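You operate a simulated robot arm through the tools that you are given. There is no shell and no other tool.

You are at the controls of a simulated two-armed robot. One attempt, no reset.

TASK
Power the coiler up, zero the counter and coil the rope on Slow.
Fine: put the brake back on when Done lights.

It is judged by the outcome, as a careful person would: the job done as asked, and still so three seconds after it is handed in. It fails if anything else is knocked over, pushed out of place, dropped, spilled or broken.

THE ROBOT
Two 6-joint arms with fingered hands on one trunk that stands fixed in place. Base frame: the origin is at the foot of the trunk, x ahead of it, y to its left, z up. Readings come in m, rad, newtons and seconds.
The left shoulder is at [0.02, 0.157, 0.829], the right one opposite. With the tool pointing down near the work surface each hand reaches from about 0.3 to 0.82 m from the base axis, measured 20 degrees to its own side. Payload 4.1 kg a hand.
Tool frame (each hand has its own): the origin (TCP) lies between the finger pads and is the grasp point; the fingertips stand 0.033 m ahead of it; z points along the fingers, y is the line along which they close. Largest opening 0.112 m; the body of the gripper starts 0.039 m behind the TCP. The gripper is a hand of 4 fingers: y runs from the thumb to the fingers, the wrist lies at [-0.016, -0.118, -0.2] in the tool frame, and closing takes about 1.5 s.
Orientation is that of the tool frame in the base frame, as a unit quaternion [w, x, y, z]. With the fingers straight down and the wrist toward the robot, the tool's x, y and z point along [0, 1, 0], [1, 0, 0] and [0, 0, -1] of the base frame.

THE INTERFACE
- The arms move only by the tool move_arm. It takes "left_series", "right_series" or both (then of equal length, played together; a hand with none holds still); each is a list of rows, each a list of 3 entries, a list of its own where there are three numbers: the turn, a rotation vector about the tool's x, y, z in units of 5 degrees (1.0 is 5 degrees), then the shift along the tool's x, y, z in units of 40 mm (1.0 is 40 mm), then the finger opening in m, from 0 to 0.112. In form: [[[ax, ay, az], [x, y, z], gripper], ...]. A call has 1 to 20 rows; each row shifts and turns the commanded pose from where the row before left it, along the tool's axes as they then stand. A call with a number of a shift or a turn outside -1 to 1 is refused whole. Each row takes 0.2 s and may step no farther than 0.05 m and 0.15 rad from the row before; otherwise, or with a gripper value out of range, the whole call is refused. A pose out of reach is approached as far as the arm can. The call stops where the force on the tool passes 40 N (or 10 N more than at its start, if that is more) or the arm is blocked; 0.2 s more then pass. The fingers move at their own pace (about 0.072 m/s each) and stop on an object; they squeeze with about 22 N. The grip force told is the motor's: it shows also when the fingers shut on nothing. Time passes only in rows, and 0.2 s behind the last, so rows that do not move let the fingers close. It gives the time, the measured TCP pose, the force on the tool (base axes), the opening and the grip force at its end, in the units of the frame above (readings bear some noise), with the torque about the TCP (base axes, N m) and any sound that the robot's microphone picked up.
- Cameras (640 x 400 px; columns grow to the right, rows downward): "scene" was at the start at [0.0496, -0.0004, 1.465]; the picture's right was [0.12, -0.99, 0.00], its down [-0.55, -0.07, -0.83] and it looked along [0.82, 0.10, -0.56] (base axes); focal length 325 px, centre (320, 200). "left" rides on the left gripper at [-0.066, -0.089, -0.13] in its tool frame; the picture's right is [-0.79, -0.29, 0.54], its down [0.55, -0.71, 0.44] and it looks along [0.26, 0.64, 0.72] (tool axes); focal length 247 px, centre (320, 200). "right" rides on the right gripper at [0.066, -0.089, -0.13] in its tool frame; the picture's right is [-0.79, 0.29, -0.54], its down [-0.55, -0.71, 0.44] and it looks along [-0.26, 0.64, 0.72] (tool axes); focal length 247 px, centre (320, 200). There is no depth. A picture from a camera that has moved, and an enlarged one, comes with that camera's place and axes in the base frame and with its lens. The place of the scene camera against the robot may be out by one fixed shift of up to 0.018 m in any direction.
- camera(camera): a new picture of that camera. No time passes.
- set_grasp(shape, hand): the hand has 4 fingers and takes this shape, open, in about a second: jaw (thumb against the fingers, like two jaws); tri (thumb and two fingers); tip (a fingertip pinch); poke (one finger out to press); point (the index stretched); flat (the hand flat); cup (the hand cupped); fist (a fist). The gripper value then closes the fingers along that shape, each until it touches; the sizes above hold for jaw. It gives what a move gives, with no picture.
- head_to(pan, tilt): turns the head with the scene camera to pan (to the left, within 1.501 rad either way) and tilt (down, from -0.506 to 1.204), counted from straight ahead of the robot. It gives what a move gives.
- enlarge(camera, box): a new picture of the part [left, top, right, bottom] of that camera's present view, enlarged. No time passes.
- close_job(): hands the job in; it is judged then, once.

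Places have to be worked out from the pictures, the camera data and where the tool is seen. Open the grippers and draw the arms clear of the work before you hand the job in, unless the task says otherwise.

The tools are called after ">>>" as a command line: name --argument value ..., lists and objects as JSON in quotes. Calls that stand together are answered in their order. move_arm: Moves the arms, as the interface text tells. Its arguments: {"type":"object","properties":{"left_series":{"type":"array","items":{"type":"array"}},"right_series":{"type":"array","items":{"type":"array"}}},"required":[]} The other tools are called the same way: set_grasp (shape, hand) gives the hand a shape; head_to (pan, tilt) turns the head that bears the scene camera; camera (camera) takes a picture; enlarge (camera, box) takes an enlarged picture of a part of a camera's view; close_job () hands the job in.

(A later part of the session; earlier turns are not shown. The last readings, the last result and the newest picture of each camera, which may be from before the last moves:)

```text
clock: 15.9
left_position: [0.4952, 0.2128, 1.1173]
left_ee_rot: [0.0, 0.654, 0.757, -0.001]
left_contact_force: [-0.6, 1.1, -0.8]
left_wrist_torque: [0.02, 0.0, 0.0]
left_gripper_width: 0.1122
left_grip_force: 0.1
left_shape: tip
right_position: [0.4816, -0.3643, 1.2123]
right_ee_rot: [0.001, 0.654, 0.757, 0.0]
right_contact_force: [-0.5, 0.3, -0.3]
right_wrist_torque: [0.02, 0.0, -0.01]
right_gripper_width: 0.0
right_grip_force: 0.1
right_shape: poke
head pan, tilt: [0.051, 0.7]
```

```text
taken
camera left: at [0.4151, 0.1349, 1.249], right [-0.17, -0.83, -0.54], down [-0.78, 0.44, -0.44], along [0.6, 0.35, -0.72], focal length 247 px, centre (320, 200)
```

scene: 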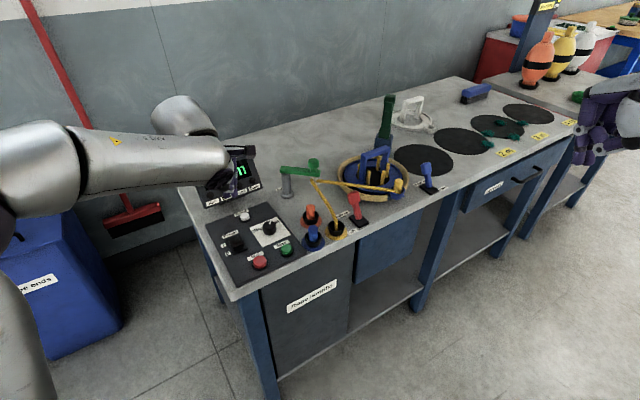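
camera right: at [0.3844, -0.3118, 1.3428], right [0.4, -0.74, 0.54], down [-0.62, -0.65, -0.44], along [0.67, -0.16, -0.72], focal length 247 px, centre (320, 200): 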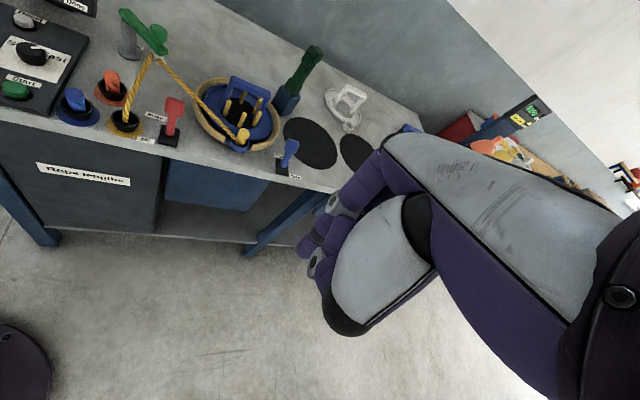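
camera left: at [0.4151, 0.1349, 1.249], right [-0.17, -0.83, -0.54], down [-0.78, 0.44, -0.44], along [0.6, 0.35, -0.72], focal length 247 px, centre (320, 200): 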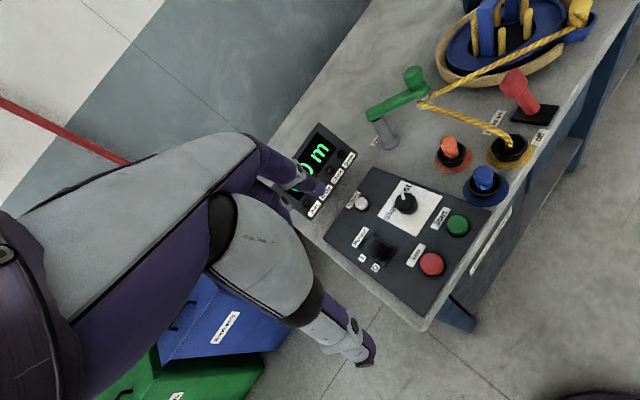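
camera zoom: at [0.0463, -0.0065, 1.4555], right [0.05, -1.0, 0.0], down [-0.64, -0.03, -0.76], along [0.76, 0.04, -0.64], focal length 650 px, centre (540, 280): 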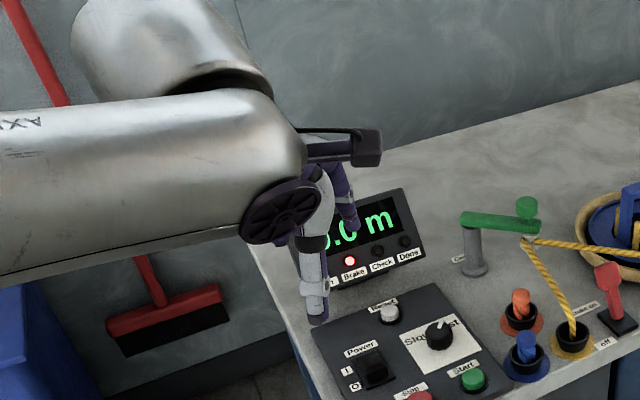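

The counter reads 0.0 m and the Brake lamp is lit. Now I examine the knob closely: pointer direction and labels.

>>> enlarge --camera "left" --box '[370, 160, 450, 240]'

>>> enlarge --camera "scene" --box '[240, 200, 300, 250]'

>>> enlarge --camera "left" --box '[260, 130, 380, 250]'

```text
5.00 times, centred on (410, 200) of left
camera zoom: at [0.4151, 0.1349, 1.249], right [-0.17, -0.83, -0.54], down [-0.78, 0.44, -0.44], along [0.6, 0.35, -0.72], focal length 1235 px, centre (-130, 200)
```

zoom: 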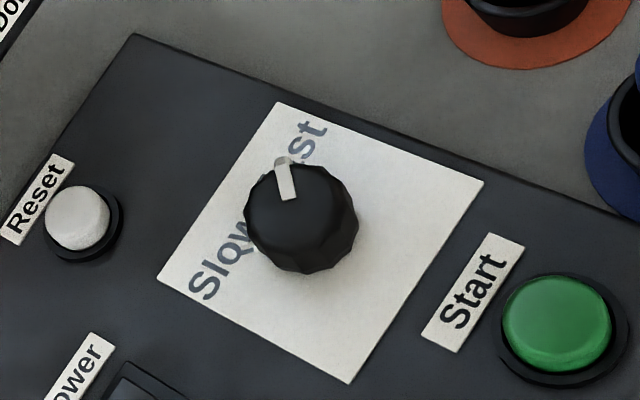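

```text
8.00 times, centred on (270, 225) of scene
camera zoom: at [0.0463, -0.0065, 1.4555], right [0.05, -1.0, 0.0], down [-0.64, -0.03, -0.76], along [0.76, 0.04, -0.64], focal length 2598 px, centre (720, 0)
```

zoom: 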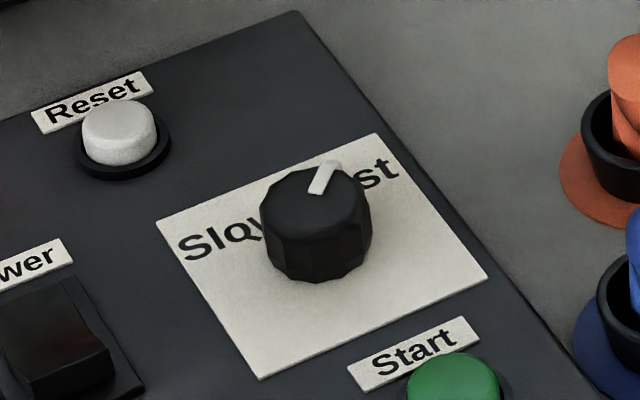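

```text
3.33 times, centred on (320, 190) of left
camera zoom: at [0.4151, 0.1349, 1.249], right [-0.17, -0.83, -0.54], down [-0.78, 0.44, -0.44], along [0.6, 0.35, -0.72], focal length 823 px, centre (320, 233)
```

zoom: 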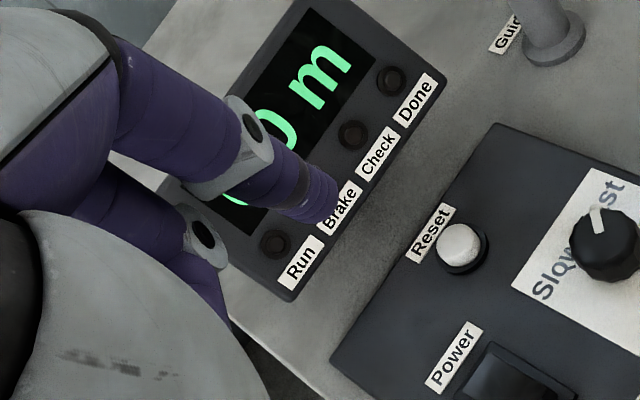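

The pointer sits about 40° right of the plate's "up" (Fast side), the plate is an 8 cm square centred at about (0.637, 0.164), so Slow should be about 40° left: an 80° counter-clockwise turn. I move above the knob and pre-rotate the hand clockwise 40°, with the fingers partly closed, to see the tips' geometry.

>>> move_arm --left_series '[[[0, 0, 0], [-0.43, 0.83, 0.5], 0.06], [[0, 0, 0], [-0.43, 0.83, 0.5], 0.06], [[0, 0, 0], [-0.43, 0.83, 0.5], 0.06], [[0, 0, 0], [-0.44, 0.84, 0.5], 0.06], [[0, 0, 1], [0, 0, 0], 0.06], [[0, 0, 1], [0, 0, 0], 0.06], [[0, 0, 1], [0, 0, 0], 0.06], [[0, 0, 1], [0, 0, 0], 0.06], [[0, 0, 1], [0, 0, 0], 0.06], [[0, 0, 1], [0, 0, 0], 0.06], [[0, 0, 1], [0, 0, 0], 0.06], [[0, 0, 1], [0, 0, 0], 0.06]]'

>>> camera --camera "left"

>>> camera --camera "scene"

```text
clock: 18.6
left_position: [0.6344, 0.163, 1.0413]
left_ee_rot: [0.0, 0.874, 0.486, 0.001]
left_contact_force: [-0.3, -0.3, -0.5]
left_wrist_torque: [-0.02, -0.01, 0.01]
left_gripper_width: 0.0606
left_grip_force: 0.1
left_shape: tip
right_position: [0.4813, -0.3658, 1.2117]
right_ee_rot: [0.0, 0.654, 0.757, 0.0]
right_contact_force: [-1.3, 0.5, 0.3]
right_wrist_torque: [0.01, -0.03, -0.04]
right_gripper_width: 0.0001
right_grip_force: 0.0
right_shape: poke
head pan, tilt: [0.051, 0.7]
```

```text
taken
camera left: at [0.5246, 0.155, 1.1718], right [-0.66, -0.52, -0.54], down [-0.31, 0.84, -0.44], along [0.68, -0.12, -0.72], focal length 247 px, centre (320, 200)
```

left: 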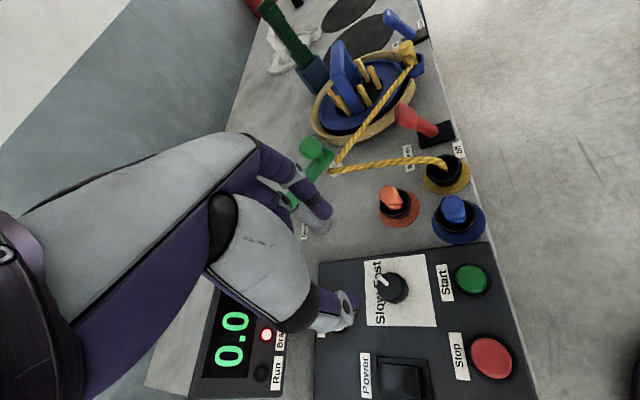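

```text
taken
```

scene: 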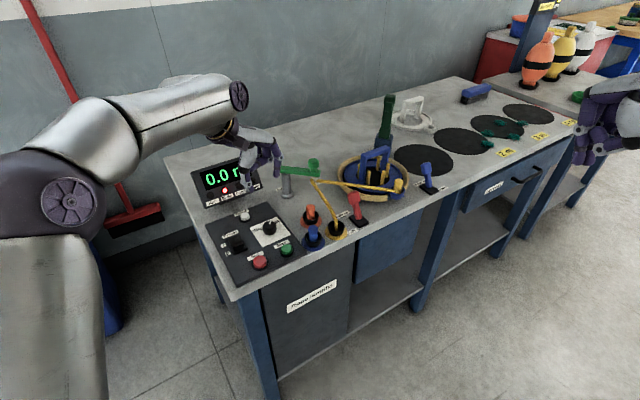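

The pose was reached with the hand over the knob. I zoom in on the hand to see the fingertips and compute where they'd land.

>>> enlarge --camera "scene" --box '[190, 90, 330, 250]'

>>> enlarge --camera "left" --box '[220, 150, 460, 350]'

>>> enlarge --camera "right" --box '[0, 0, 200, 140]'

```text
2.50 times, centred on (260, 170) of scene
camera zoom: at [0.0462, -0.0065, 1.4555], right [0.05, -1.0, 0.0], down [-0.64, -0.03, -0.77], along [0.76, 0.04, -0.64], focal length 812 px, centre (470, 275)
```

zoom: 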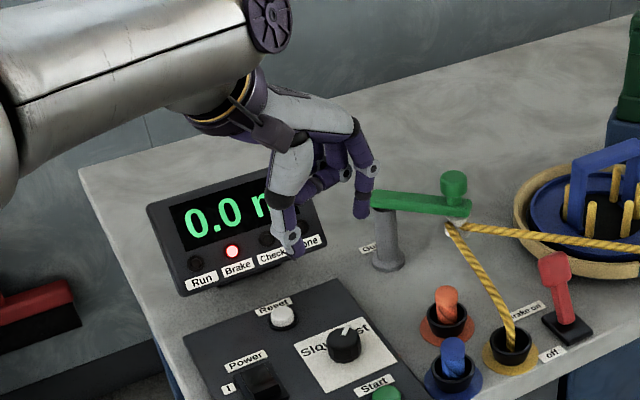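

```text
2.00 times, centred on (340, 250) of left
camera zoom: at [0.5246, 0.155, 1.1718], right [-0.66, -0.52, -0.54], down [-0.31, 0.84, -0.44], along [0.68, -0.12, -0.72], focal length 494 px, centre (280, 100)
```

zoom: 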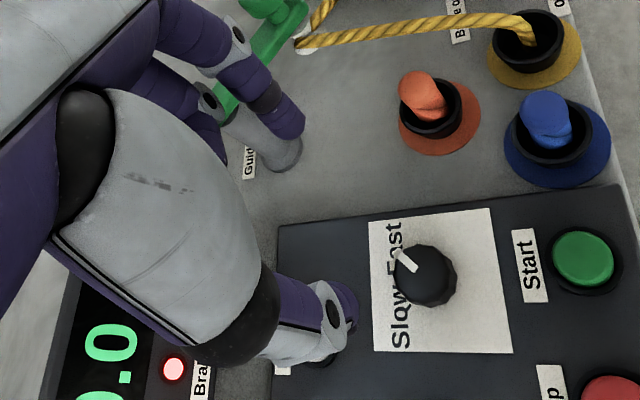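

```text
2.86 times, centred on (100, 70) of right
camera zoom: at [0.3845, -0.3117, 1.3427], right [0.4, -0.74, 0.54], down [-0.62, -0.65, -0.44], along [0.67, -0.16, -0.72], focal length 706 px, centre (949, 571)
```

zoom: 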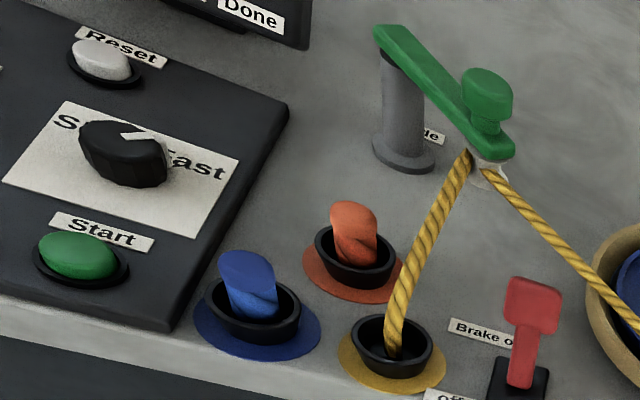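

Index tip computes to about 4.3 cm ahead of and 3.6 cm below the TCP, so at a TCP height of ~0.889 the tips would straddle the knob just above the plate. I go down to 3–4 cm above that and check centring.

>>> move_arm --left_series '[[[0, 0, 0], [0.05, 0.04, 1], 0.062], [[0, 0, 0], [0, 0, 1], 0.062], [[0, 0, 0], [0, 0, 0.8], 0.062]]'

>>> enlarge --camera "scene" --box '[190, 140, 330, 270]'

>>> enlarge --camera "left" --box '[220, 150, 460, 350]'

>>> enlarge --camera "right" --box '[0, 0, 200, 140]'

```text
clock: 19.4
left_position: [0.6346, 0.1636, 0.9305]
left_ee_rot: [0.0, 0.873, 0.487, 0.0]
left_contact_force: [-0.3, -0.1, -0.3]
left_wrist_torque: [0.0, 0.0, -0.03]
left_gripper_width: 0.0619
left_grip_force: 0.0
left_shape: tip
right_position: [0.4817, -0.3636, 1.2125]
right_ee_rot: [0.0, 0.654, 0.756, 0.0]
right_contact_force: [0.0, 0.8, -0.2]
right_wrist_torque: [0.03, 0.0, -0.02]
right_gripper_width: 0.0
right_grip_force: 0.1
right_shape: poke
head pan, tilt: [0.051, 0.7]
```

```text
3.08 times, centred on (260, 205) of scene
camera zoom: at [0.0461, -0.0065, 1.4555], right [0.05, -1.0, 0.0], down [-0.64, -0.03, -0.77], along [0.76, 0.04, -0.64], focal length 999 px, centre (505, 185)
```

zoom: 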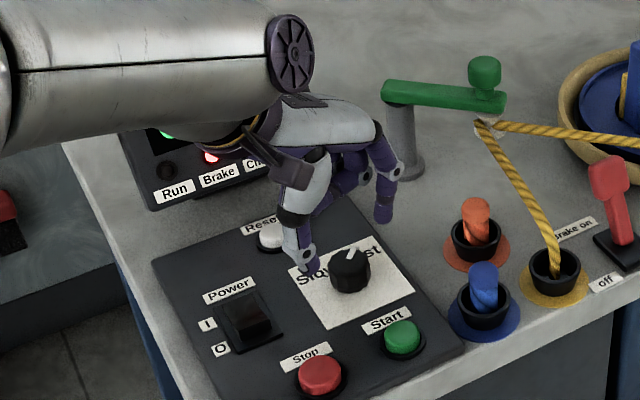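

```text
2.00 times, centred on (340, 250) of left
camera zoom: at [0.5244, 0.1546, 1.0609], right [-0.66, -0.52, -0.54], down [-0.31, 0.84, -0.44], along [0.68, -0.12, -0.72], focal length 494 px, centre (280, 100)
```

zoom: 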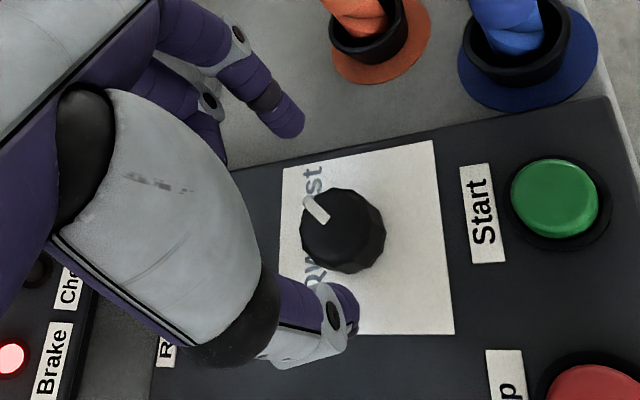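

```text
2.86 times, centred on (100, 70) of right
camera zoom: at [0.3844, -0.3117, 1.3428], right [0.4, -0.74, 0.54], down [-0.62, -0.65, -0.44], along [0.67, -0.16, -0.72], focal length 706 px, centre (949, 571)
```

zoom: 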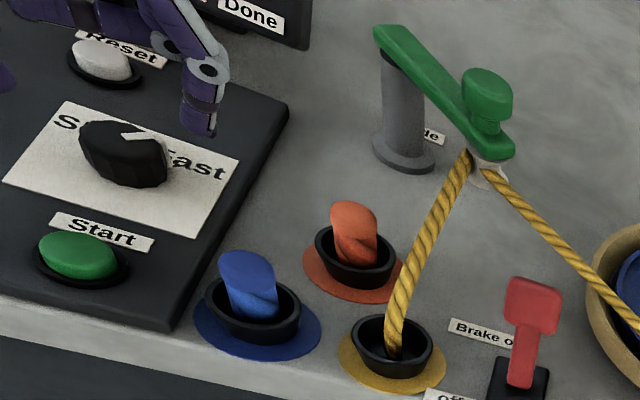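

The knob centre is within about 2 mm of the TCP axis. I descend around the knob and check for contact before closing.

>>> move_arm --left_series '[[[0, 0, 0], [0, 0, 0.5], 0.062], [[0, 0, 0], [0, 0, 0.3], 0.062], [[0, 0, 0], [0, 0, 0.2], 0.062]]'

>>> enlarge --camera "scene" --box '[210, 170, 320, 270]'

>>> enlarge --camera "left" --box '[220, 150, 460, 350]'

>>> enlarge --camera "right" --box '[0, 0, 120, 100]'

```text
clock: 20.1
left_position: [0.6372, 0.1623, 0.8889]
left_ee_rot: [0.0, 0.873, 0.487, 0.0]
left_contact_force: [-0.1, -0.5, 0.3]
left_wrist_torque: [0.0, -0.04, -0.01]
left_gripper_width: 0.0615
left_grip_force: 0.1
left_shape: tip
right_position: [0.4819, -0.3652, 1.2124]
right_ee_rot: [0.0, 0.655, 0.756, 0.0]
right_contact_force: [1.0, 0.1, -0.5]
right_wrist_torque: [0.0, -0.03, 0.03]
right_gripper_width: 0.0001
right_grip_force: 0.0
right_shape: poke
head pan, tilt: [0.051, 0.7]
```

```text
4.00 times, centred on (265, 220) of scene
camera zoom: at [0.0463, -0.0065, 1.4555], right [0.05, -1.0, 0.0], down [-0.64, -0.03, -0.77], along [0.76, 0.04, -0.64], focal length 1299 px, centre (540, 120)
```

zoom: 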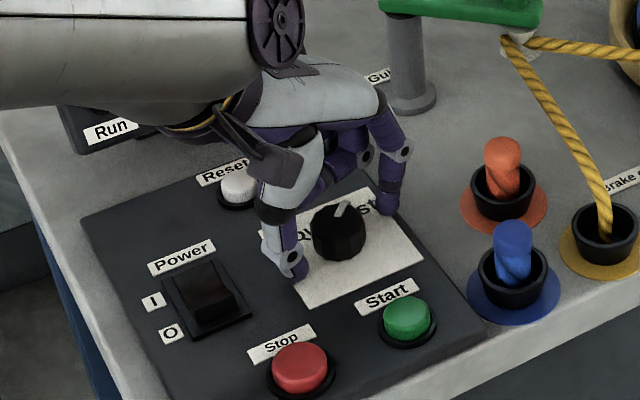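

```text
2.00 times, centred on (340, 250) of left
camera zoom: at [0.5266, 0.1545, 1.0203], right [-0.66, -0.52, -0.54], down [-0.31, 0.84, -0.44], along [0.68, -0.12, -0.72], focal length 494 px, centre (280, 100)
```

zoom: 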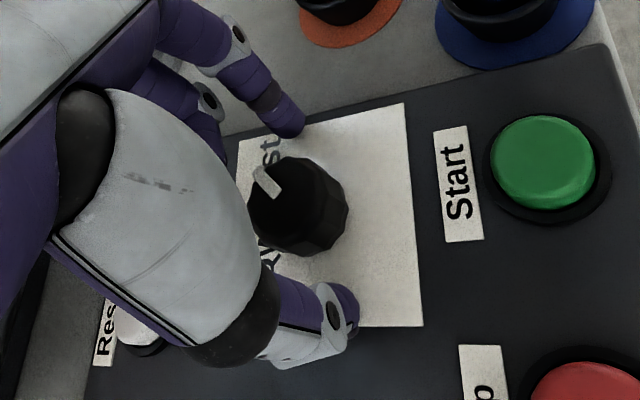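

```text
4.00 times, centred on (60, 50) of right
camera zoom: at [0.3845, -0.3117, 1.3427], right [0.4, -0.74, 0.54], down [-0.62, -0.65, -0.44], along [0.67, -0.16, -0.72], focal length 988 px, centre (1360, 800)
```

zoom: 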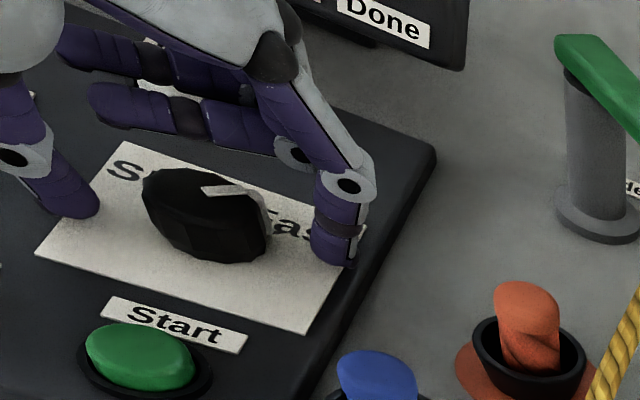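

The thumb and index straddle the knob with no contact. I close the pinch on it.

>>> move_arm --left_series '[[[0, 0, 0], [0, 0, 0], 0.05], [[0, 0, 0], [0, 0, 0], 0.04], [[0, 0, 0], [0, 0, 0], 0.03], [[0, 0, 0], [0, 0, 0], 0.025], [[0, 0, 0], [0, 0, 0], 0.02], [[0, 0, 0], [0, 0, 0], 0.02]]'

>>> enlarge --camera "scene" --box '[210, 170, 320, 270]'

>>> enlarge --camera "right" --box '[0, 0, 120, 100]'

```text
clock: 21.6
left_position: [0.6377, 0.1639, 0.889]
left_ee_rot: [-0.001, 0.874, 0.487, 0.0]
left_contact_force: [-2.0, -1.9, 0.6]
left_wrist_torque: [-0.09, 0.05, 0.11]
left_gripper_width: 0.0276
left_grip_force: 21.8
left_shape: tip
right_position: [0.4812, -0.3658, 1.2116]
right_ee_rot: [0.0, 0.654, 0.756, -0.001]
right_contact_force: [-0.1, 0.1, 0.2]
right_wrist_torque: [-0.01, 0.0, 0.03]
right_gripper_width: 0.0
right_grip_force: 0.0
right_shape: poke
head pan, tilt: [0.051, 0.7]
```

```text
4.00 times, centred on (265, 220) of scene
camera zoom: at [0.0463, -0.0066, 1.4555], right [0.05, -1.0, 0.0], down [-0.64, -0.03, -0.76], along [0.76, 0.04, -0.64], focal length 1299 px, centre (540, 120)
```

zoom: 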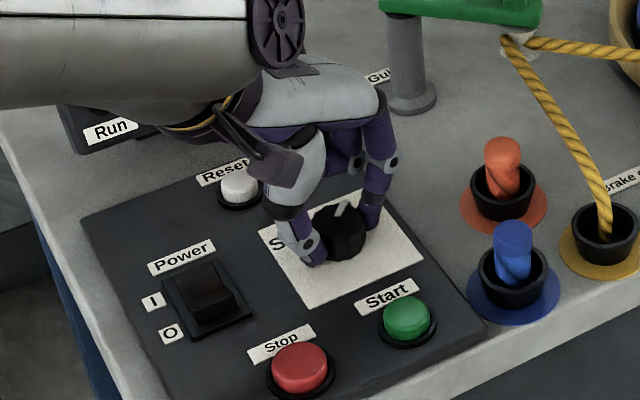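

```text
4.00 times, centred on (60, 50) of right
camera zoom: at [0.3845, -0.3117, 1.3427], right [0.4, -0.74, 0.54], down [-0.62, -0.65, -0.44], along [0.67, -0.16, -0.72], focal length 988 px, centre (1360, 800)
```

zoom: 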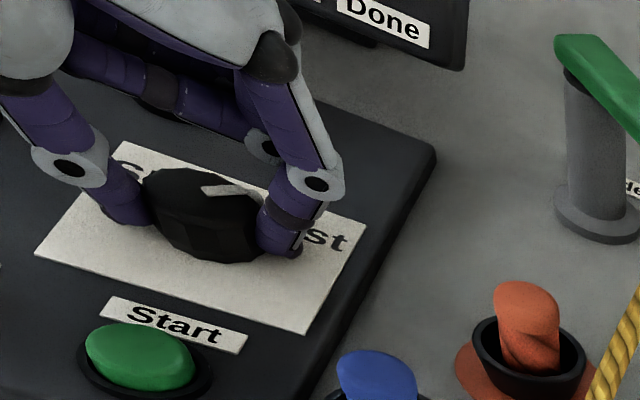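

The pinch holds the knob. I turn it counter-clockwise (seen from above), first 40°, then check.

>>> move_arm --left_series '[[[0, 0, -0.7], [0, 0, 0], 0.02], [[0, 0, -0.8], [0, 0, 0], 0.02], [[0, 0, -0.8], [0, 0, 0], 0.02], [[0, 0, -0.8], [0, 0, 0], 0.02], [[0, 0, -0.8], [0, 0, 0], 0.02], [[0, 0, -0.8], [0, 0, 0], 0.02], [[0, 0, -0.8], [0, 0, 0], 0.02], [[0, 0, -0.8], [0, 0, 0], 0.02], [[0, 0, -0.8], [0, 0, 0], 0.02], [[0, 0, -0.8], [0, 0, 0], 0.02]]'

>>> enlarge --camera "scene" --box '[210, 170, 320, 270]'

>>> enlarge --camera "right" --box '[0, 0, 120, 100]'

```text
clock: 23.8
left_position: [0.6391, 0.1685, 0.8889]
left_ee_rot: [-0.003, 0.677, 0.736, 0.003]
left_contact_force: [-9.8, -16.1, 3.2]
left_wrist_torque: [-0.41, 0.41, 0.0]
left_gripper_width: 0.028
left_grip_force: 22.4
left_shape: tip
left hand out of reach, approached as far as the arm can: row 4
right_position: [0.4816, -0.3663, 1.2113]
right_ee_rot: [-0.001, 0.654, 0.756, 0.001]
right_contact_force: [-0.5, 0.3, -1.2]
right_wrist_torque: [0.0, -0.02, 0.0]
right_gripper_width: 0.0
right_grip_force: 0.0
right_shape: poke
head pan, tilt: [0.051, 0.7]
```

```text
4.00 times, centred on (265, 220) of scene
camera zoom: at [0.0459, -0.007, 1.4555], right [0.05, -1.0, 0.0], down [-0.64, -0.03, -0.77], along [0.76, 0.04, -0.64], focal length 1299 px, centre (540, 120)
```

zoom: 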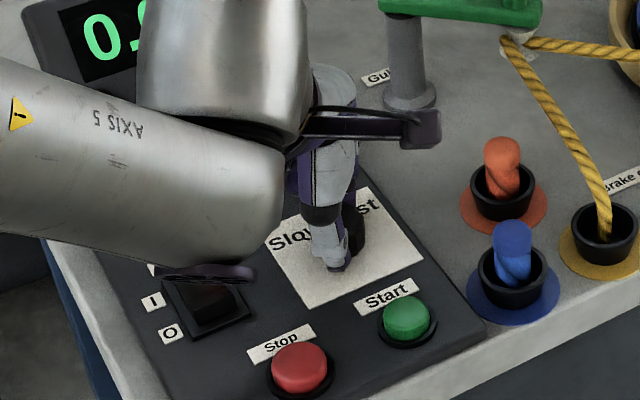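

```text
4.00 times, centred on (60, 50) of right
camera zoom: at [0.3842, -0.3121, 1.3427], right [0.4, -0.74, 0.54], down [-0.62, -0.65, -0.44], along [0.67, -0.16, -0.72], focal length 988 px, centre (1360, 800)
```

zoom: 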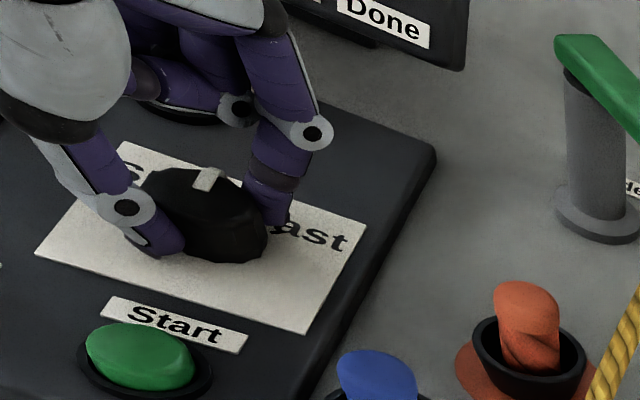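

The knob has turned about 40°, though the arm hit a reach limit briefly and a sideways force built up. I ease the hand back toward the knob's centre and continue turning in smaller batches.

>>> move_arm --left_series '[[[0, 0, 0], [-0.1, -0.05, 0], 0.02], [[0, 0, -0.8], [0, 0, 0], 0.02], [[0, 0, -0.8], [0, 0, 0], 0.02], [[0, 0, -0.8], [0, 0, 0], 0.02]]'

>>> enlarge --camera "right" --box '[0, 0, 120, 100]'

```text
clock: 24.8
left_position: [0.639, 0.1646, 0.8889]
left_ee_rot: [-0.003, 0.596, 0.803, 0.002]
left_contact_force: [-5.0, -10.4, 3.2]
left_wrist_torque: [-0.26, 0.18, 0.01]
left_gripper_width: 0.0277
left_grip_force: 22.3
left_shape: tip
right_position: [0.4813, -0.3661, 1.2128]
right_ee_rot: [-0.001, 0.654, 0.757, 0.0]
right_contact_force: [0.6, -0.2, -0.2]
right_wrist_torque: [0.02, 0.02, -0.01]
right_gripper_width: 0.0001
right_grip_force: 0.0
right_shape: poke
head pan, tilt: [0.051, 0.7]
```

```text
4.00 times, centred on (60, 50) of right
camera zoom: at [0.3844, -0.3119, 1.3427], right [0.4, -0.74, 0.54], down [-0.62, -0.65, -0.44], along [0.67, -0.16, -0.72], focal length 988 px, centre (1360, 800)
```

zoom: 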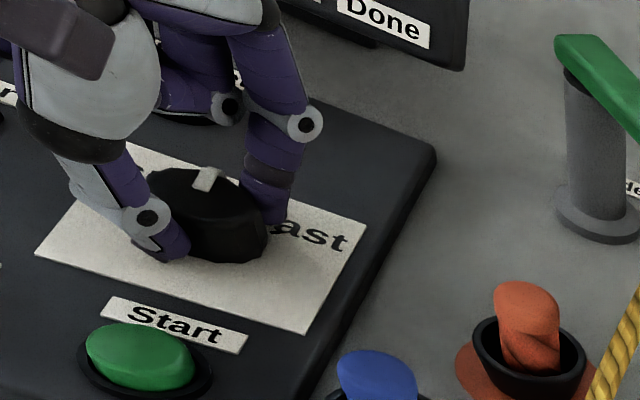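

The pointer seems not to have moved in this last part. I look from the left hand's camera for the pointer angle.

>>> camera --camera "left"

>>> enlarge --camera "left" --box '[260, 160, 400, 300]'

>>> enlarge --camera "scene" --box '[240, 200, 310, 255]'

```text
taken
camera left: at [0.572, 0.0751, 1.0196], right [-0.04, -0.84, -0.55], down [-0.84, 0.33, -0.43], along [0.54, 0.44, -0.72], focal length 247 px, centre (320, 200)
```

left: 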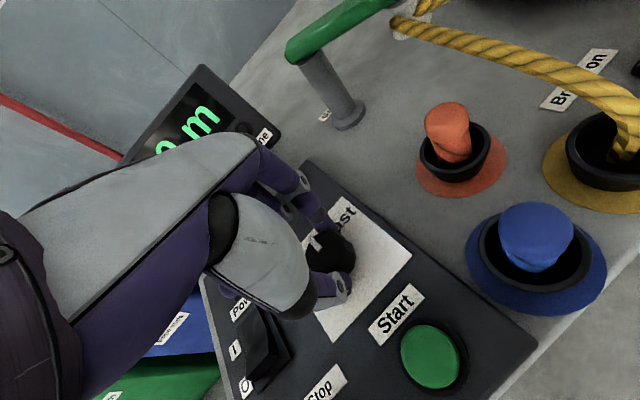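

```text
2.86 times, centred on (330, 230) of left
camera zoom: at [0.572, 0.0751, 1.0196], right [-0.04, -0.84, -0.55], down [-0.84, 0.33, -0.43], along [0.54, 0.44, -0.72], focal length 706 px, centre (291, 114)
```

zoom: 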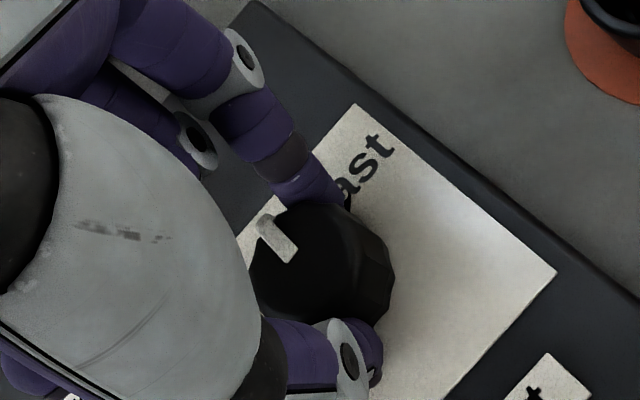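

```text
7.27 times, centred on (275, 228) of scene
camera zoom: at [0.0461, -0.0068, 1.4555], right [0.05, -1.0, 0.0], down [-0.64, -0.03, -0.77], along [0.76, 0.04, -0.64], focal length 2362 px, centre (647, 0)
```

zoom: 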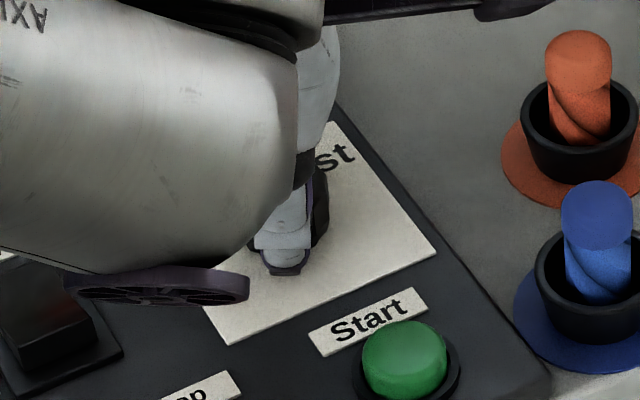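

The pointer is now straight up (about 40° turned). I keep turning a bit more and watch whether the knob follows.

>>> move_arm --left_series '[[[0, 0, -0.8], [-0.05, -0.03, 0], 0.02], [[0, 0, -0.8], [0, 0, 0], 0.02], [[0, 0, -0.8], [0, 0, 0], 0.02], [[0, 0, -0.8], [0, 0, 0], 0.02]]'

>>> enlarge --camera "left" --box '[260, 160, 400, 300]'

>>> enlarge --camera "right" --box '[0, 0, 120, 100]'

```text
clock: 25.8
left_position: [0.6365, 0.1623, 0.8889]
left_ee_rot: [-0.004, 0.477, 0.879, 0.004]
left_contact_force: [6.2, -2.9, 0.3]
left_wrist_torque: [-0.08, -0.16, 0.01]
left_gripper_width: 0.027
left_grip_force: 22.6
left_shape: tip
right_position: [0.4817, -0.3643, 1.2118]
right_ee_rot: [0.0, 0.654, 0.756, 0.0]
right_contact_force: [0.2, 0.2, -0.3]
right_wrist_torque: [-0.01, 0.02, 0.0]
right_gripper_width: 0.0001
right_grip_force: 0.1
right_shape: poke
head pan, tilt: [0.051, 0.7]
```

```text
2.86 times, centred on (330, 230) of left
camera zoom: at [0.5977, 0.0587, 1.0196], right [0.19, -0.82, -0.55], down [-0.9, 0.08, -0.43], along [0.4, 0.57, -0.72], focal length 706 px, centre (291, 114)
```

zoom: 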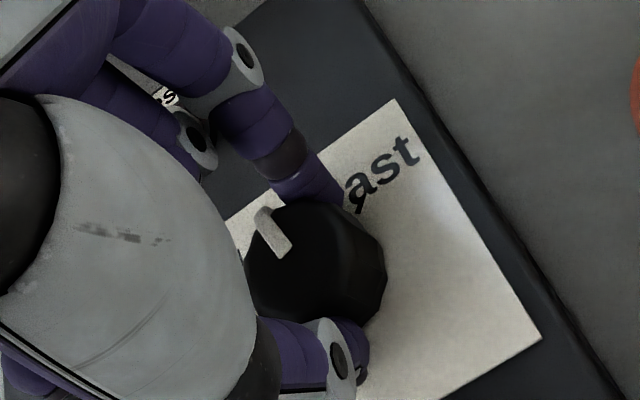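

```text
4.00 times, centred on (60, 50) of right
camera zoom: at [0.3848, -0.3117, 1.3427], right [0.4, -0.74, 0.54], down [-0.62, -0.65, -0.44], along [0.67, -0.16, -0.72], focal length 988 px, centre (1360, 800)
```

zoom: 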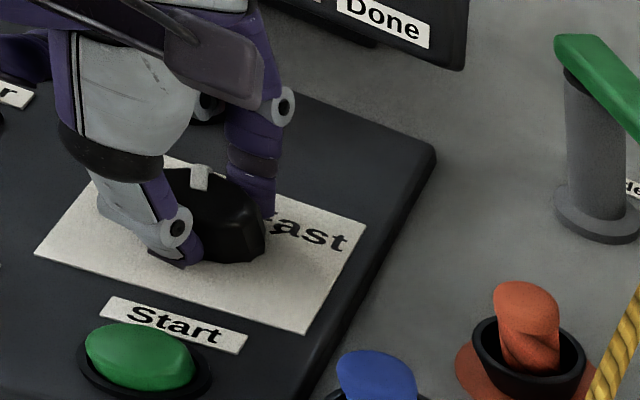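

The knob follows the hand (pointer about 20–25° left of up now). I turn the remaining ~18° toward Slow.

>>> move_arm --left_series '[[[0, 0, -0.8], [0, 0, 0], 0.02], [[0, 0, -0.8], [0, 0, 0], 0.02], [[0, 0, -0.8], [0, 0, 0], 0.02], [[0, 0, -0.8], [0, 0, 0], 0.02]]'

>>> enlarge --camera "left" --box '[260, 160, 400, 300]'

>>> enlarge --camera "right" --box '[0, 0, 120, 100]'

```text
clock: 26.8
left_position: [0.637, 0.1621, 0.8902]
left_ee_rot: [-0.003, 0.351, 0.936, 0.005]
left_contact_force: [5.3, -1.6, -4.1]
left_wrist_torque: [0.0, -0.21, -0.03]
left_gripper_width: 0.0268
left_grip_force: 21.4
left_shape: tip
right_position: [0.4822, -0.3656, 1.2119]
right_ee_rot: [0.0, 0.654, 0.756, 0.0]
right_contact_force: [-0.2, 0.3, -1.2]
right_wrist_torque: [0.01, 0.01, 0.02]
right_gripper_width: 0.0
right_grip_force: 0.0
right_shape: poke
head pan, tilt: [0.051, 0.7]
```

```text
2.86 times, centred on (330, 230) of left
camera zoom: at [0.6275, 0.0515, 1.0197], right [0.41, -0.73, -0.55], down [-0.88, -0.17, -0.43], along [0.23, 0.66, -0.72], focal length 706 px, centre (291, 114)
```

zoom: 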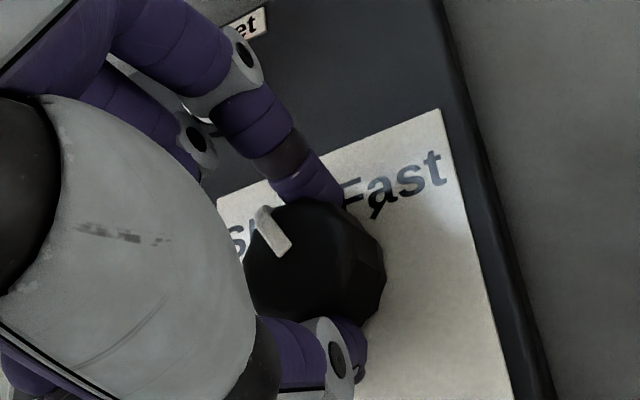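

```text
4.00 times, centred on (60, 50) of right
camera zoom: at [0.3849, -0.3116, 1.3426], right [0.4, -0.74, 0.54], down [-0.62, -0.65, -0.44], along [0.67, -0.16, -0.72], focal length 988 px, centre (1360, 800)
```

zoom: 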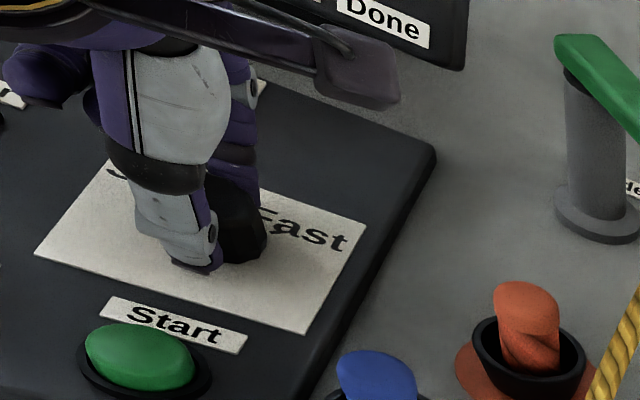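

Measuring the pointer line itself gives about −23° (it slipped some early on), so roughly 20° more is needed for a symmetric Slow position at −45°. I continue turning and watch for reach warnings.

>>> move_arm --left_series '[[[0, 0, -0.8], [0, 0, 0], 0.02], [[0, 0, -0.8], [0, 0, 0], 0.02], [[0, 0, -0.8], [0, 0, 0], 0.02]]'

>>> enlarge --camera "left" --box '[260, 160, 400, 300]'

>>> camera --camera "scene"

```text
clock: 27.6
left_position: [0.6368, 0.1629, 0.8899]
left_ee_rot: [-0.001, 0.25, 0.968, 0.004]
left_contact_force: [3.8, -2.2, -3.3]
left_wrist_torque: [-0.01, -0.12, -0.01]
left_gripper_width: 0.0269
left_grip_force: 22.1
left_shape: tip
right_position: [0.4827, -0.3639, 1.2119]
right_ee_rot: [0.001, 0.654, 0.756, 0.0]
right_contact_force: [-0.4, 0.7, 0.8]
right_wrist_torque: [-0.02, -0.03, 0.01]
right_gripper_width: 0.0
right_grip_force: 0.0
right_shape: poke
head pan, tilt: [0.051, 0.7]
```

```text
2.86 times, centred on (330, 230) of left
camera zoom: at [0.6507, 0.0522, 1.0197], right [0.55, -0.63, -0.55], down [-0.83, -0.35, -0.44], along [0.09, 0.69, -0.72], focal length 706 px, centre (291, 114)
```

zoom: 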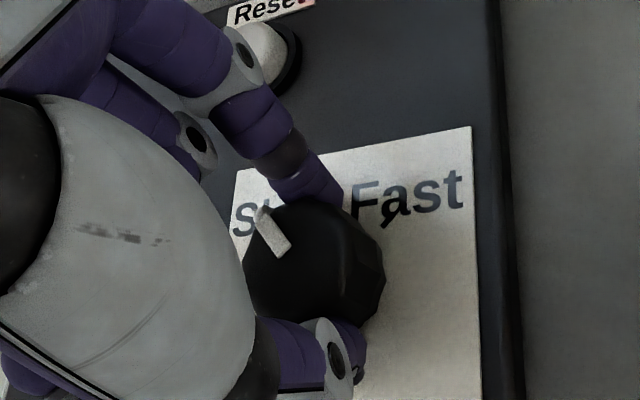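

```text
taken
```

scene: 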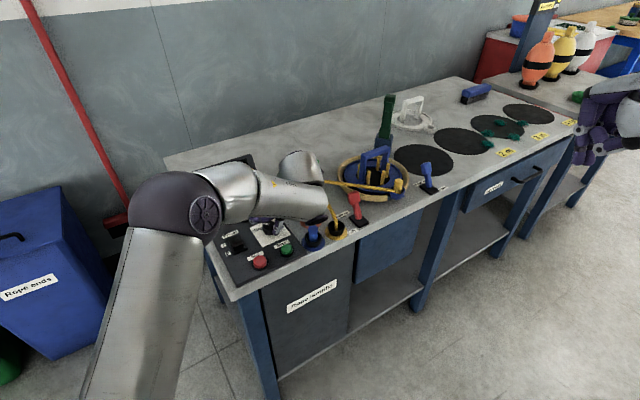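

The pointer is now over the "S…" of Slow at about −35°. I turn the last 10° and check.

>>> move_arm --left_series '[[[0, 0, -0.8], [0, 0, 0], 0.02], [[0, 0, -0.8], [0, 0, 0], 0.02], [[0, 0, -0.5], [0, 0, 0], 0.02]]'

>>> enlarge --camera "left" --box '[260, 160, 400, 300]'

>>> enlarge --camera "scene" --box '[180, 140, 350, 280]'

```text
clock: 28.4
left_position: [0.6384, 0.1626, 0.8902]
left_ee_rot: [-0.001, 0.162, 0.987, 0.005]
left_contact_force: [5.7, -4.9, -1.6]
left_wrist_torque: [-0.1, -0.23, -0.15]
left_gripper_width: 0.0262
left_grip_force: 22.0
left_shape: tip
right_position: [0.4815, -0.3652, 1.2126]
right_ee_rot: [0.0, 0.654, 0.756, 0.0]
right_contact_force: [0.0, 0.6, -0.8]
right_wrist_torque: [-0.02, -0.01, 0.01]
right_gripper_width: 0.0
right_grip_force: 0.0
right_shape: poke
head pan, tilt: [0.051, 0.7]
```

```text
2.86 times, centred on (330, 230) of left
camera zoom: at [0.6712, 0.0562, 1.0194], right [0.66, -0.52, -0.54], down [-0.75, -0.49, -0.44], along [-0.04, 0.7, -0.72], focal length 706 px, centre (291, 114)
```

zoom: 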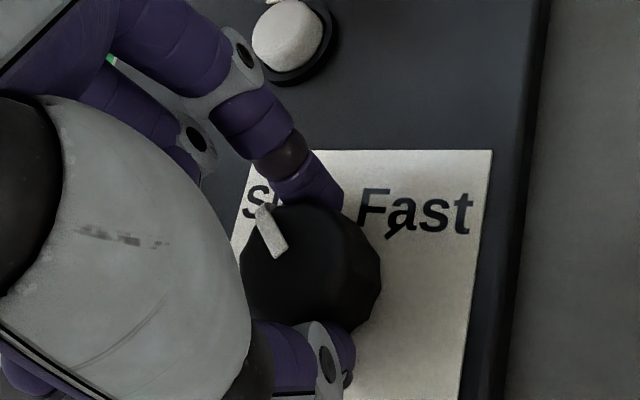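

```text
2.86 times, centred on (265, 210) of scene
camera zoom: at [0.0466, -0.0066, 1.4555], right [0.05, -1.0, 0.0], down [-0.64, -0.03, -0.76], along [0.76, 0.04, -0.64], focal length 928 px, centre (477, 171)
```

zoom: 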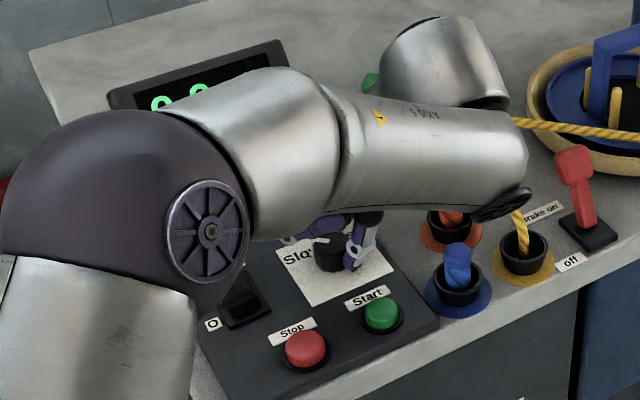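

Torque about z appears (−0.15 N m), so the knob is at its Slow end stop. I open the fingers and lift straight up, then check the pointer.

>>> move_arm --left_series '[[[0, 0, 0], [0, 0, 0], 0.062], [[0, 0, 0], [0, 0, 0], 0.062], [[0, 0, 0], [0, 0, 0], 0.062], [[0, 0, 0], [0, 0, -0.5], 0.062], [[0, 0, 0], [0, 0, -1], 0.062], [[0, 0, 0], [0, 0, -1], 0.062], [[0, 0, 0], [0, 0, -1], 0.062]]'

>>> enlarge --camera "left" --box '[260, 160, 460, 360]'

>>> enlarge --camera "right" --box '[0, 0, 120, 100]'

>>> camera --camera "scene"

```text
clock: 29.9
left_position: [0.6359, 0.1633, 1.0301]
left_ee_rot: [-0.002, 0.162, 0.987, 0.005]
left_contact_force: [0.7, 0.0, 0.0]
left_wrist_torque: [-0.02, 0.0, 0.01]
left_gripper_width: 0.0616
left_grip_force: 0.1
left_shape: tip
right_position: [0.4824, -0.3651, 1.2122]
right_ee_rot: [0.0, 0.654, 0.756, 0.0]
right_contact_force: [0.5, 0.3, 0.0]
right_wrist_torque: [-0.02, 0.02, 0.01]
right_gripper_width: 0.0
right_grip_force: 0.2
right_shape: poke
head pan, tilt: [0.051, 0.7]
```

```text
2.00 times, centred on (360, 260) of left
camera zoom: at [0.6702, 0.0564, 1.1596], right [0.66, -0.52, -0.54], down [-0.75, -0.49, -0.44], along [-0.04, 0.7, -0.72], focal length 494 px, centre (240, 80)
```

zoom: 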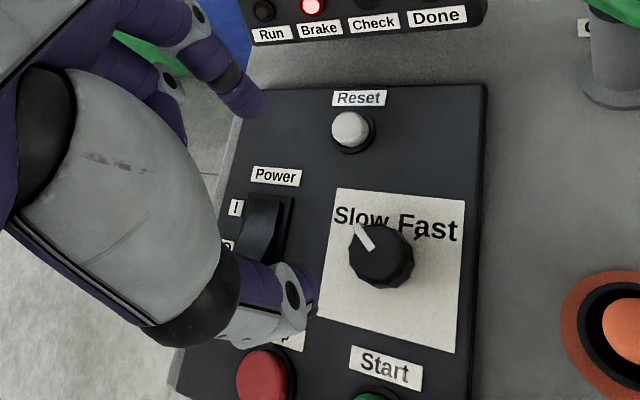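

```text
4.00 times, centred on (60, 50) of right
camera zoom: at [0.3848, -0.3116, 1.3427], right [0.4, -0.74, 0.54], down [-0.62, -0.65, -0.44], along [0.67, -0.16, -0.72], focal length 988 px, centre (1360, 800)
```

zoom: 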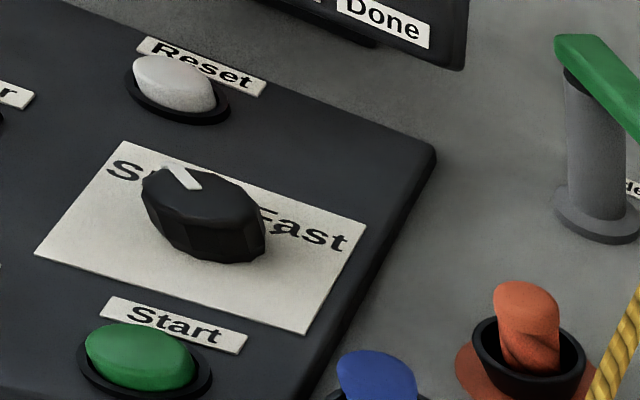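

```text
taken
```

scene: 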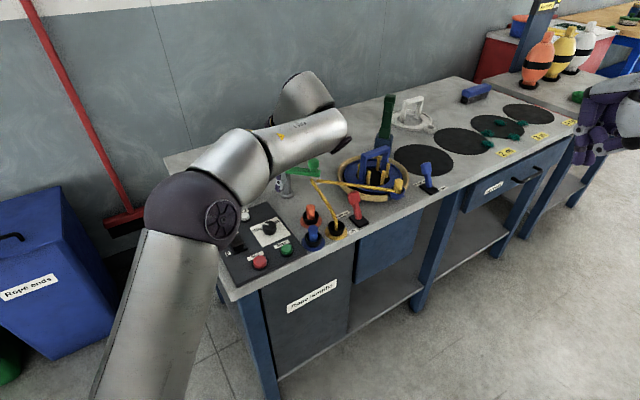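

The knob now points at Slow, and the panel shows 0.0 with Brake lit. I raise the left hand and rotate it back to its neutral yaw, clear of the panel.

>>> move_arm --left_series '[[[0, 0, 0], [0, 0, -1], 0.062], [[0, 0, 0.97], [0, 0, -0.5], 0.062], [[0, 0, 0.97], [0, 0, 0], 0.062], [[0, 0, 0.97], [0, 0, 0], 0.062], [[0, 0, 0.97], [0, 0, 0], 0.062], [[0, 0, 0.97], [0, 0, 0], 0.062], [[0, 0, 0.97], [0, 0, 0], 0.062], [[0, 0, 0.97], [0, 0, 0], 0.062], [[0, 0, 0.97], [0, 0, 0], 0.062], [[0, 0, 0.97], [0, 0, 0], 0.062], [[0, 0, 0.97], [0, 0, 0], 0.062], [[0, 0, 0.97], [0, 0, 0], 0.062], [[0, 0, 0.97], [0, 0, 0], 0.062], [[0, 0, 0.97], [0, 0, 0], 0.062], [[0, 0, 0], [0, -1, 0], 0.062], [[0, 0, 0], [0, -1, 0], 0.062], [[0, 0, 0], [0, -1, 0], 0.062]]'

>>> set_grasp --shape "poke" --hand "left"

>>> camera --camera "scene"

>>> enlarge --camera "scene" --box '[320, 150, 440, 240]'

>>> enlarge --camera "left" --box '[380, 40, 640, 220]'

```text
clock: 33.5
left_position: [0.5176, 0.1433, 1.0877]
left_ee_rot: [-0.004, 0.655, 0.756, 0.002]
left_contact_force: [-0.3, -0.4, 0.0]
left_wrist_torque: [-0.02, 0.0, 0.0]
left_gripper_width: 0.0615
left_grip_force: 0.1
left_shape: tip
right_position: [0.4824, -0.3642, 1.2117]
right_ee_rot: [0.0, 0.654, 0.757, 0.0]
right_contact_force: [1.0, 0.1, -0.7]
right_wrist_torque: [-0.01, 0.04, 0.03]
right_gripper_width: 0.0001
right_grip_force: 0.0
right_shape: poke
head pan, tilt: [0.051, 0.7]
```

```text
clock: 34.5
left_position: [0.517, 0.1443, 1.0876]
left_ee_rot: [-0.004, 0.654, 0.756, 0.003]
left_contact_force: [0.7, 0.0, -0.4]
left_wrist_torque: [0.0, 0.0, 0.0]
left_gripper_width: 0.0
left_grip_force: 0.1
left_shape: poke
right_position: [0.482, -0.3654, 1.2116]
right_ee_rot: [0.0, 0.654, 0.756, 0.0]
right_contact_force: [0.3, 0.0, 0.5]
right_wrist_torque: [0.0, -0.02, -0.02]
right_gripper_width: 0.0003
right_grip_force: 0.1
right_shape: poke
head pan, tilt: [0.051, 0.7]
```

```text
taken
```

scene: 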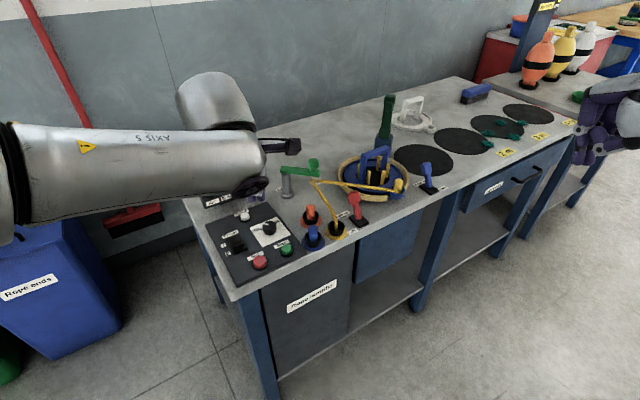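

```text
4.44 times, centred on (380, 195) of scene
camera zoom: at [0.0463, -0.0065, 1.4555], right [0.05, -1.0, 0.0], down [-0.64, -0.03, -0.76], along [0.76, 0.04, -0.64], focal length 1443 px, centre (53, 222)
```

zoom: 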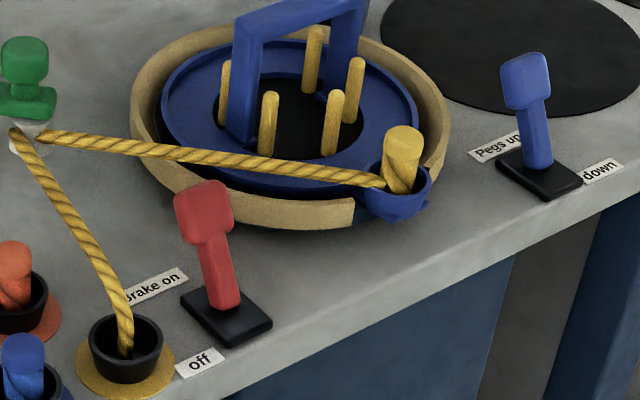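

```text
2.22 times, centred on (510, 130) of left
camera zoom: at [0.4389, 0.0655, 1.2187], right [-0.17, -0.82, -0.55], down [-0.78, 0.45, -0.43], along [0.6, 0.35, -0.72], focal length 549 px, centre (-102, 356)
```

zoom: 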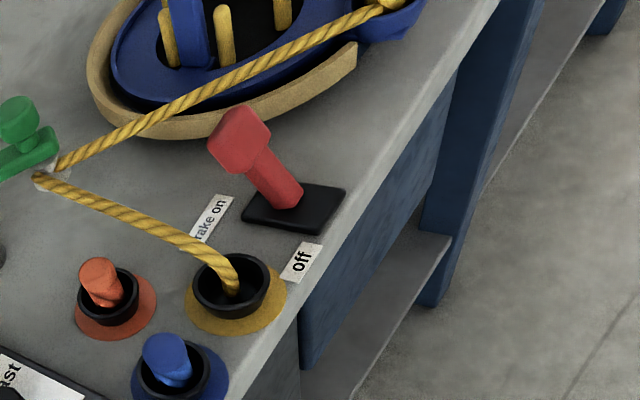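

The left hand is back and in poke. Lever top is at about (0.721, −0.052, 0.902), pivot at (0.698, −0.070, 0.845), leaning to "Brake on". I bring the right hand (poke) high above a spot just behind the lever, yawed so its pull axis matches the lever's throw.

>>> move_arm --right_series '[[[0, 0, 0], [0.75, 0.777, 0], 0], [[0, 0, 0], [0.75, 0.777, 0], 0], [[0, 0, 0], [0.75, 0.777, 0], 0], [[0, 0, 0], [0.75, 0.777, 0], 0], [[0, 0, 0], [0.75, 0.777, 0], 0], [[0, 0, 0], [0.75, 0.777, 0], 0], [[0, 0, 0], [0.75, 0.777, 0], 0], [[0, 0, 0], [0.75, 0.777, 0], 0], [[0, 0, 0], [0.75, 0.777, 0], 0], [[0, 0, 0], [0.75, 0.777, 0], 0], [[0, 0, -0.92], [0, 0, 0], 0], [[0, 0, -0.92], [0, 0, 0], 0], [[0, 0, -0.92], [0, 0, 0], 0], [[0, 0, -0.92], [0, 0, 0], 0], [[0, 0, -0.92], [0, 0, 0], 0], [[0, 0, -0.92], [0, 0, 0], 0]]'

>>> camera --camera "scene"

>>> camera --camera "right"

```text
clock: 37.9
left_position: [0.5176, 0.1452, 1.0877]
left_ee_rot: [-0.003, 0.654, 0.756, 0.003]
left_contact_force: [-0.5, -1.3, 0.6]
left_wrist_torque: [-0.02, -0.03, 0.0]
left_gripper_width: 0.0
left_grip_force: 0.0
left_shape: poke
right_position: [0.6376, -0.06, 1.1628]
right_ee_rot: [-0.001, 0.455, 0.891, 0.0]
right_contact_force: [-0.6, 0.0, -0.6]
right_wrist_torque: [0.0, -0.01, 0.02]
right_gripper_width: 0.0002
right_grip_force: 0.1
right_shape: poke
right hand out of reach, approached as far as the arm can: row 7, 8, 9, 10, 13, 15, 16
head pan, tilt: [0.051, 0.7]
```

```text
taken
```

scene: 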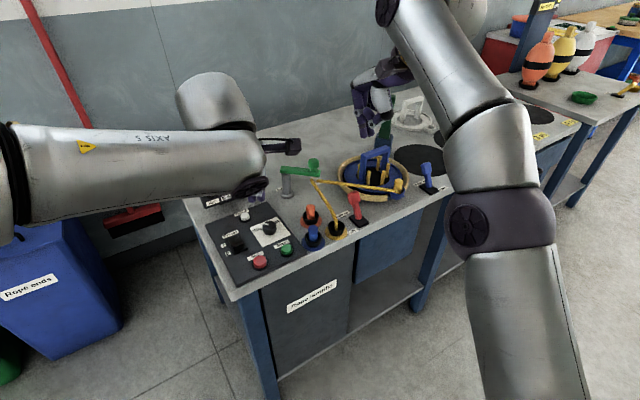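

```text
taken
camera right: at [0.527, -0.0571, 1.2941], right [0.7, -0.47, 0.54], down [-0.25, -0.86, -0.44], along [0.67, 0.17, -0.72], focal length 247 px, centre (320, 200)
```

right: 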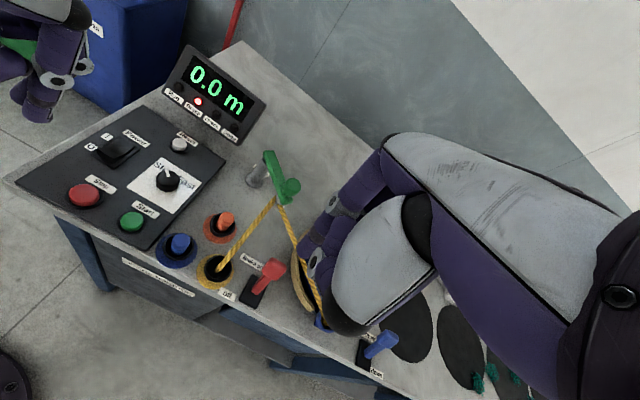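

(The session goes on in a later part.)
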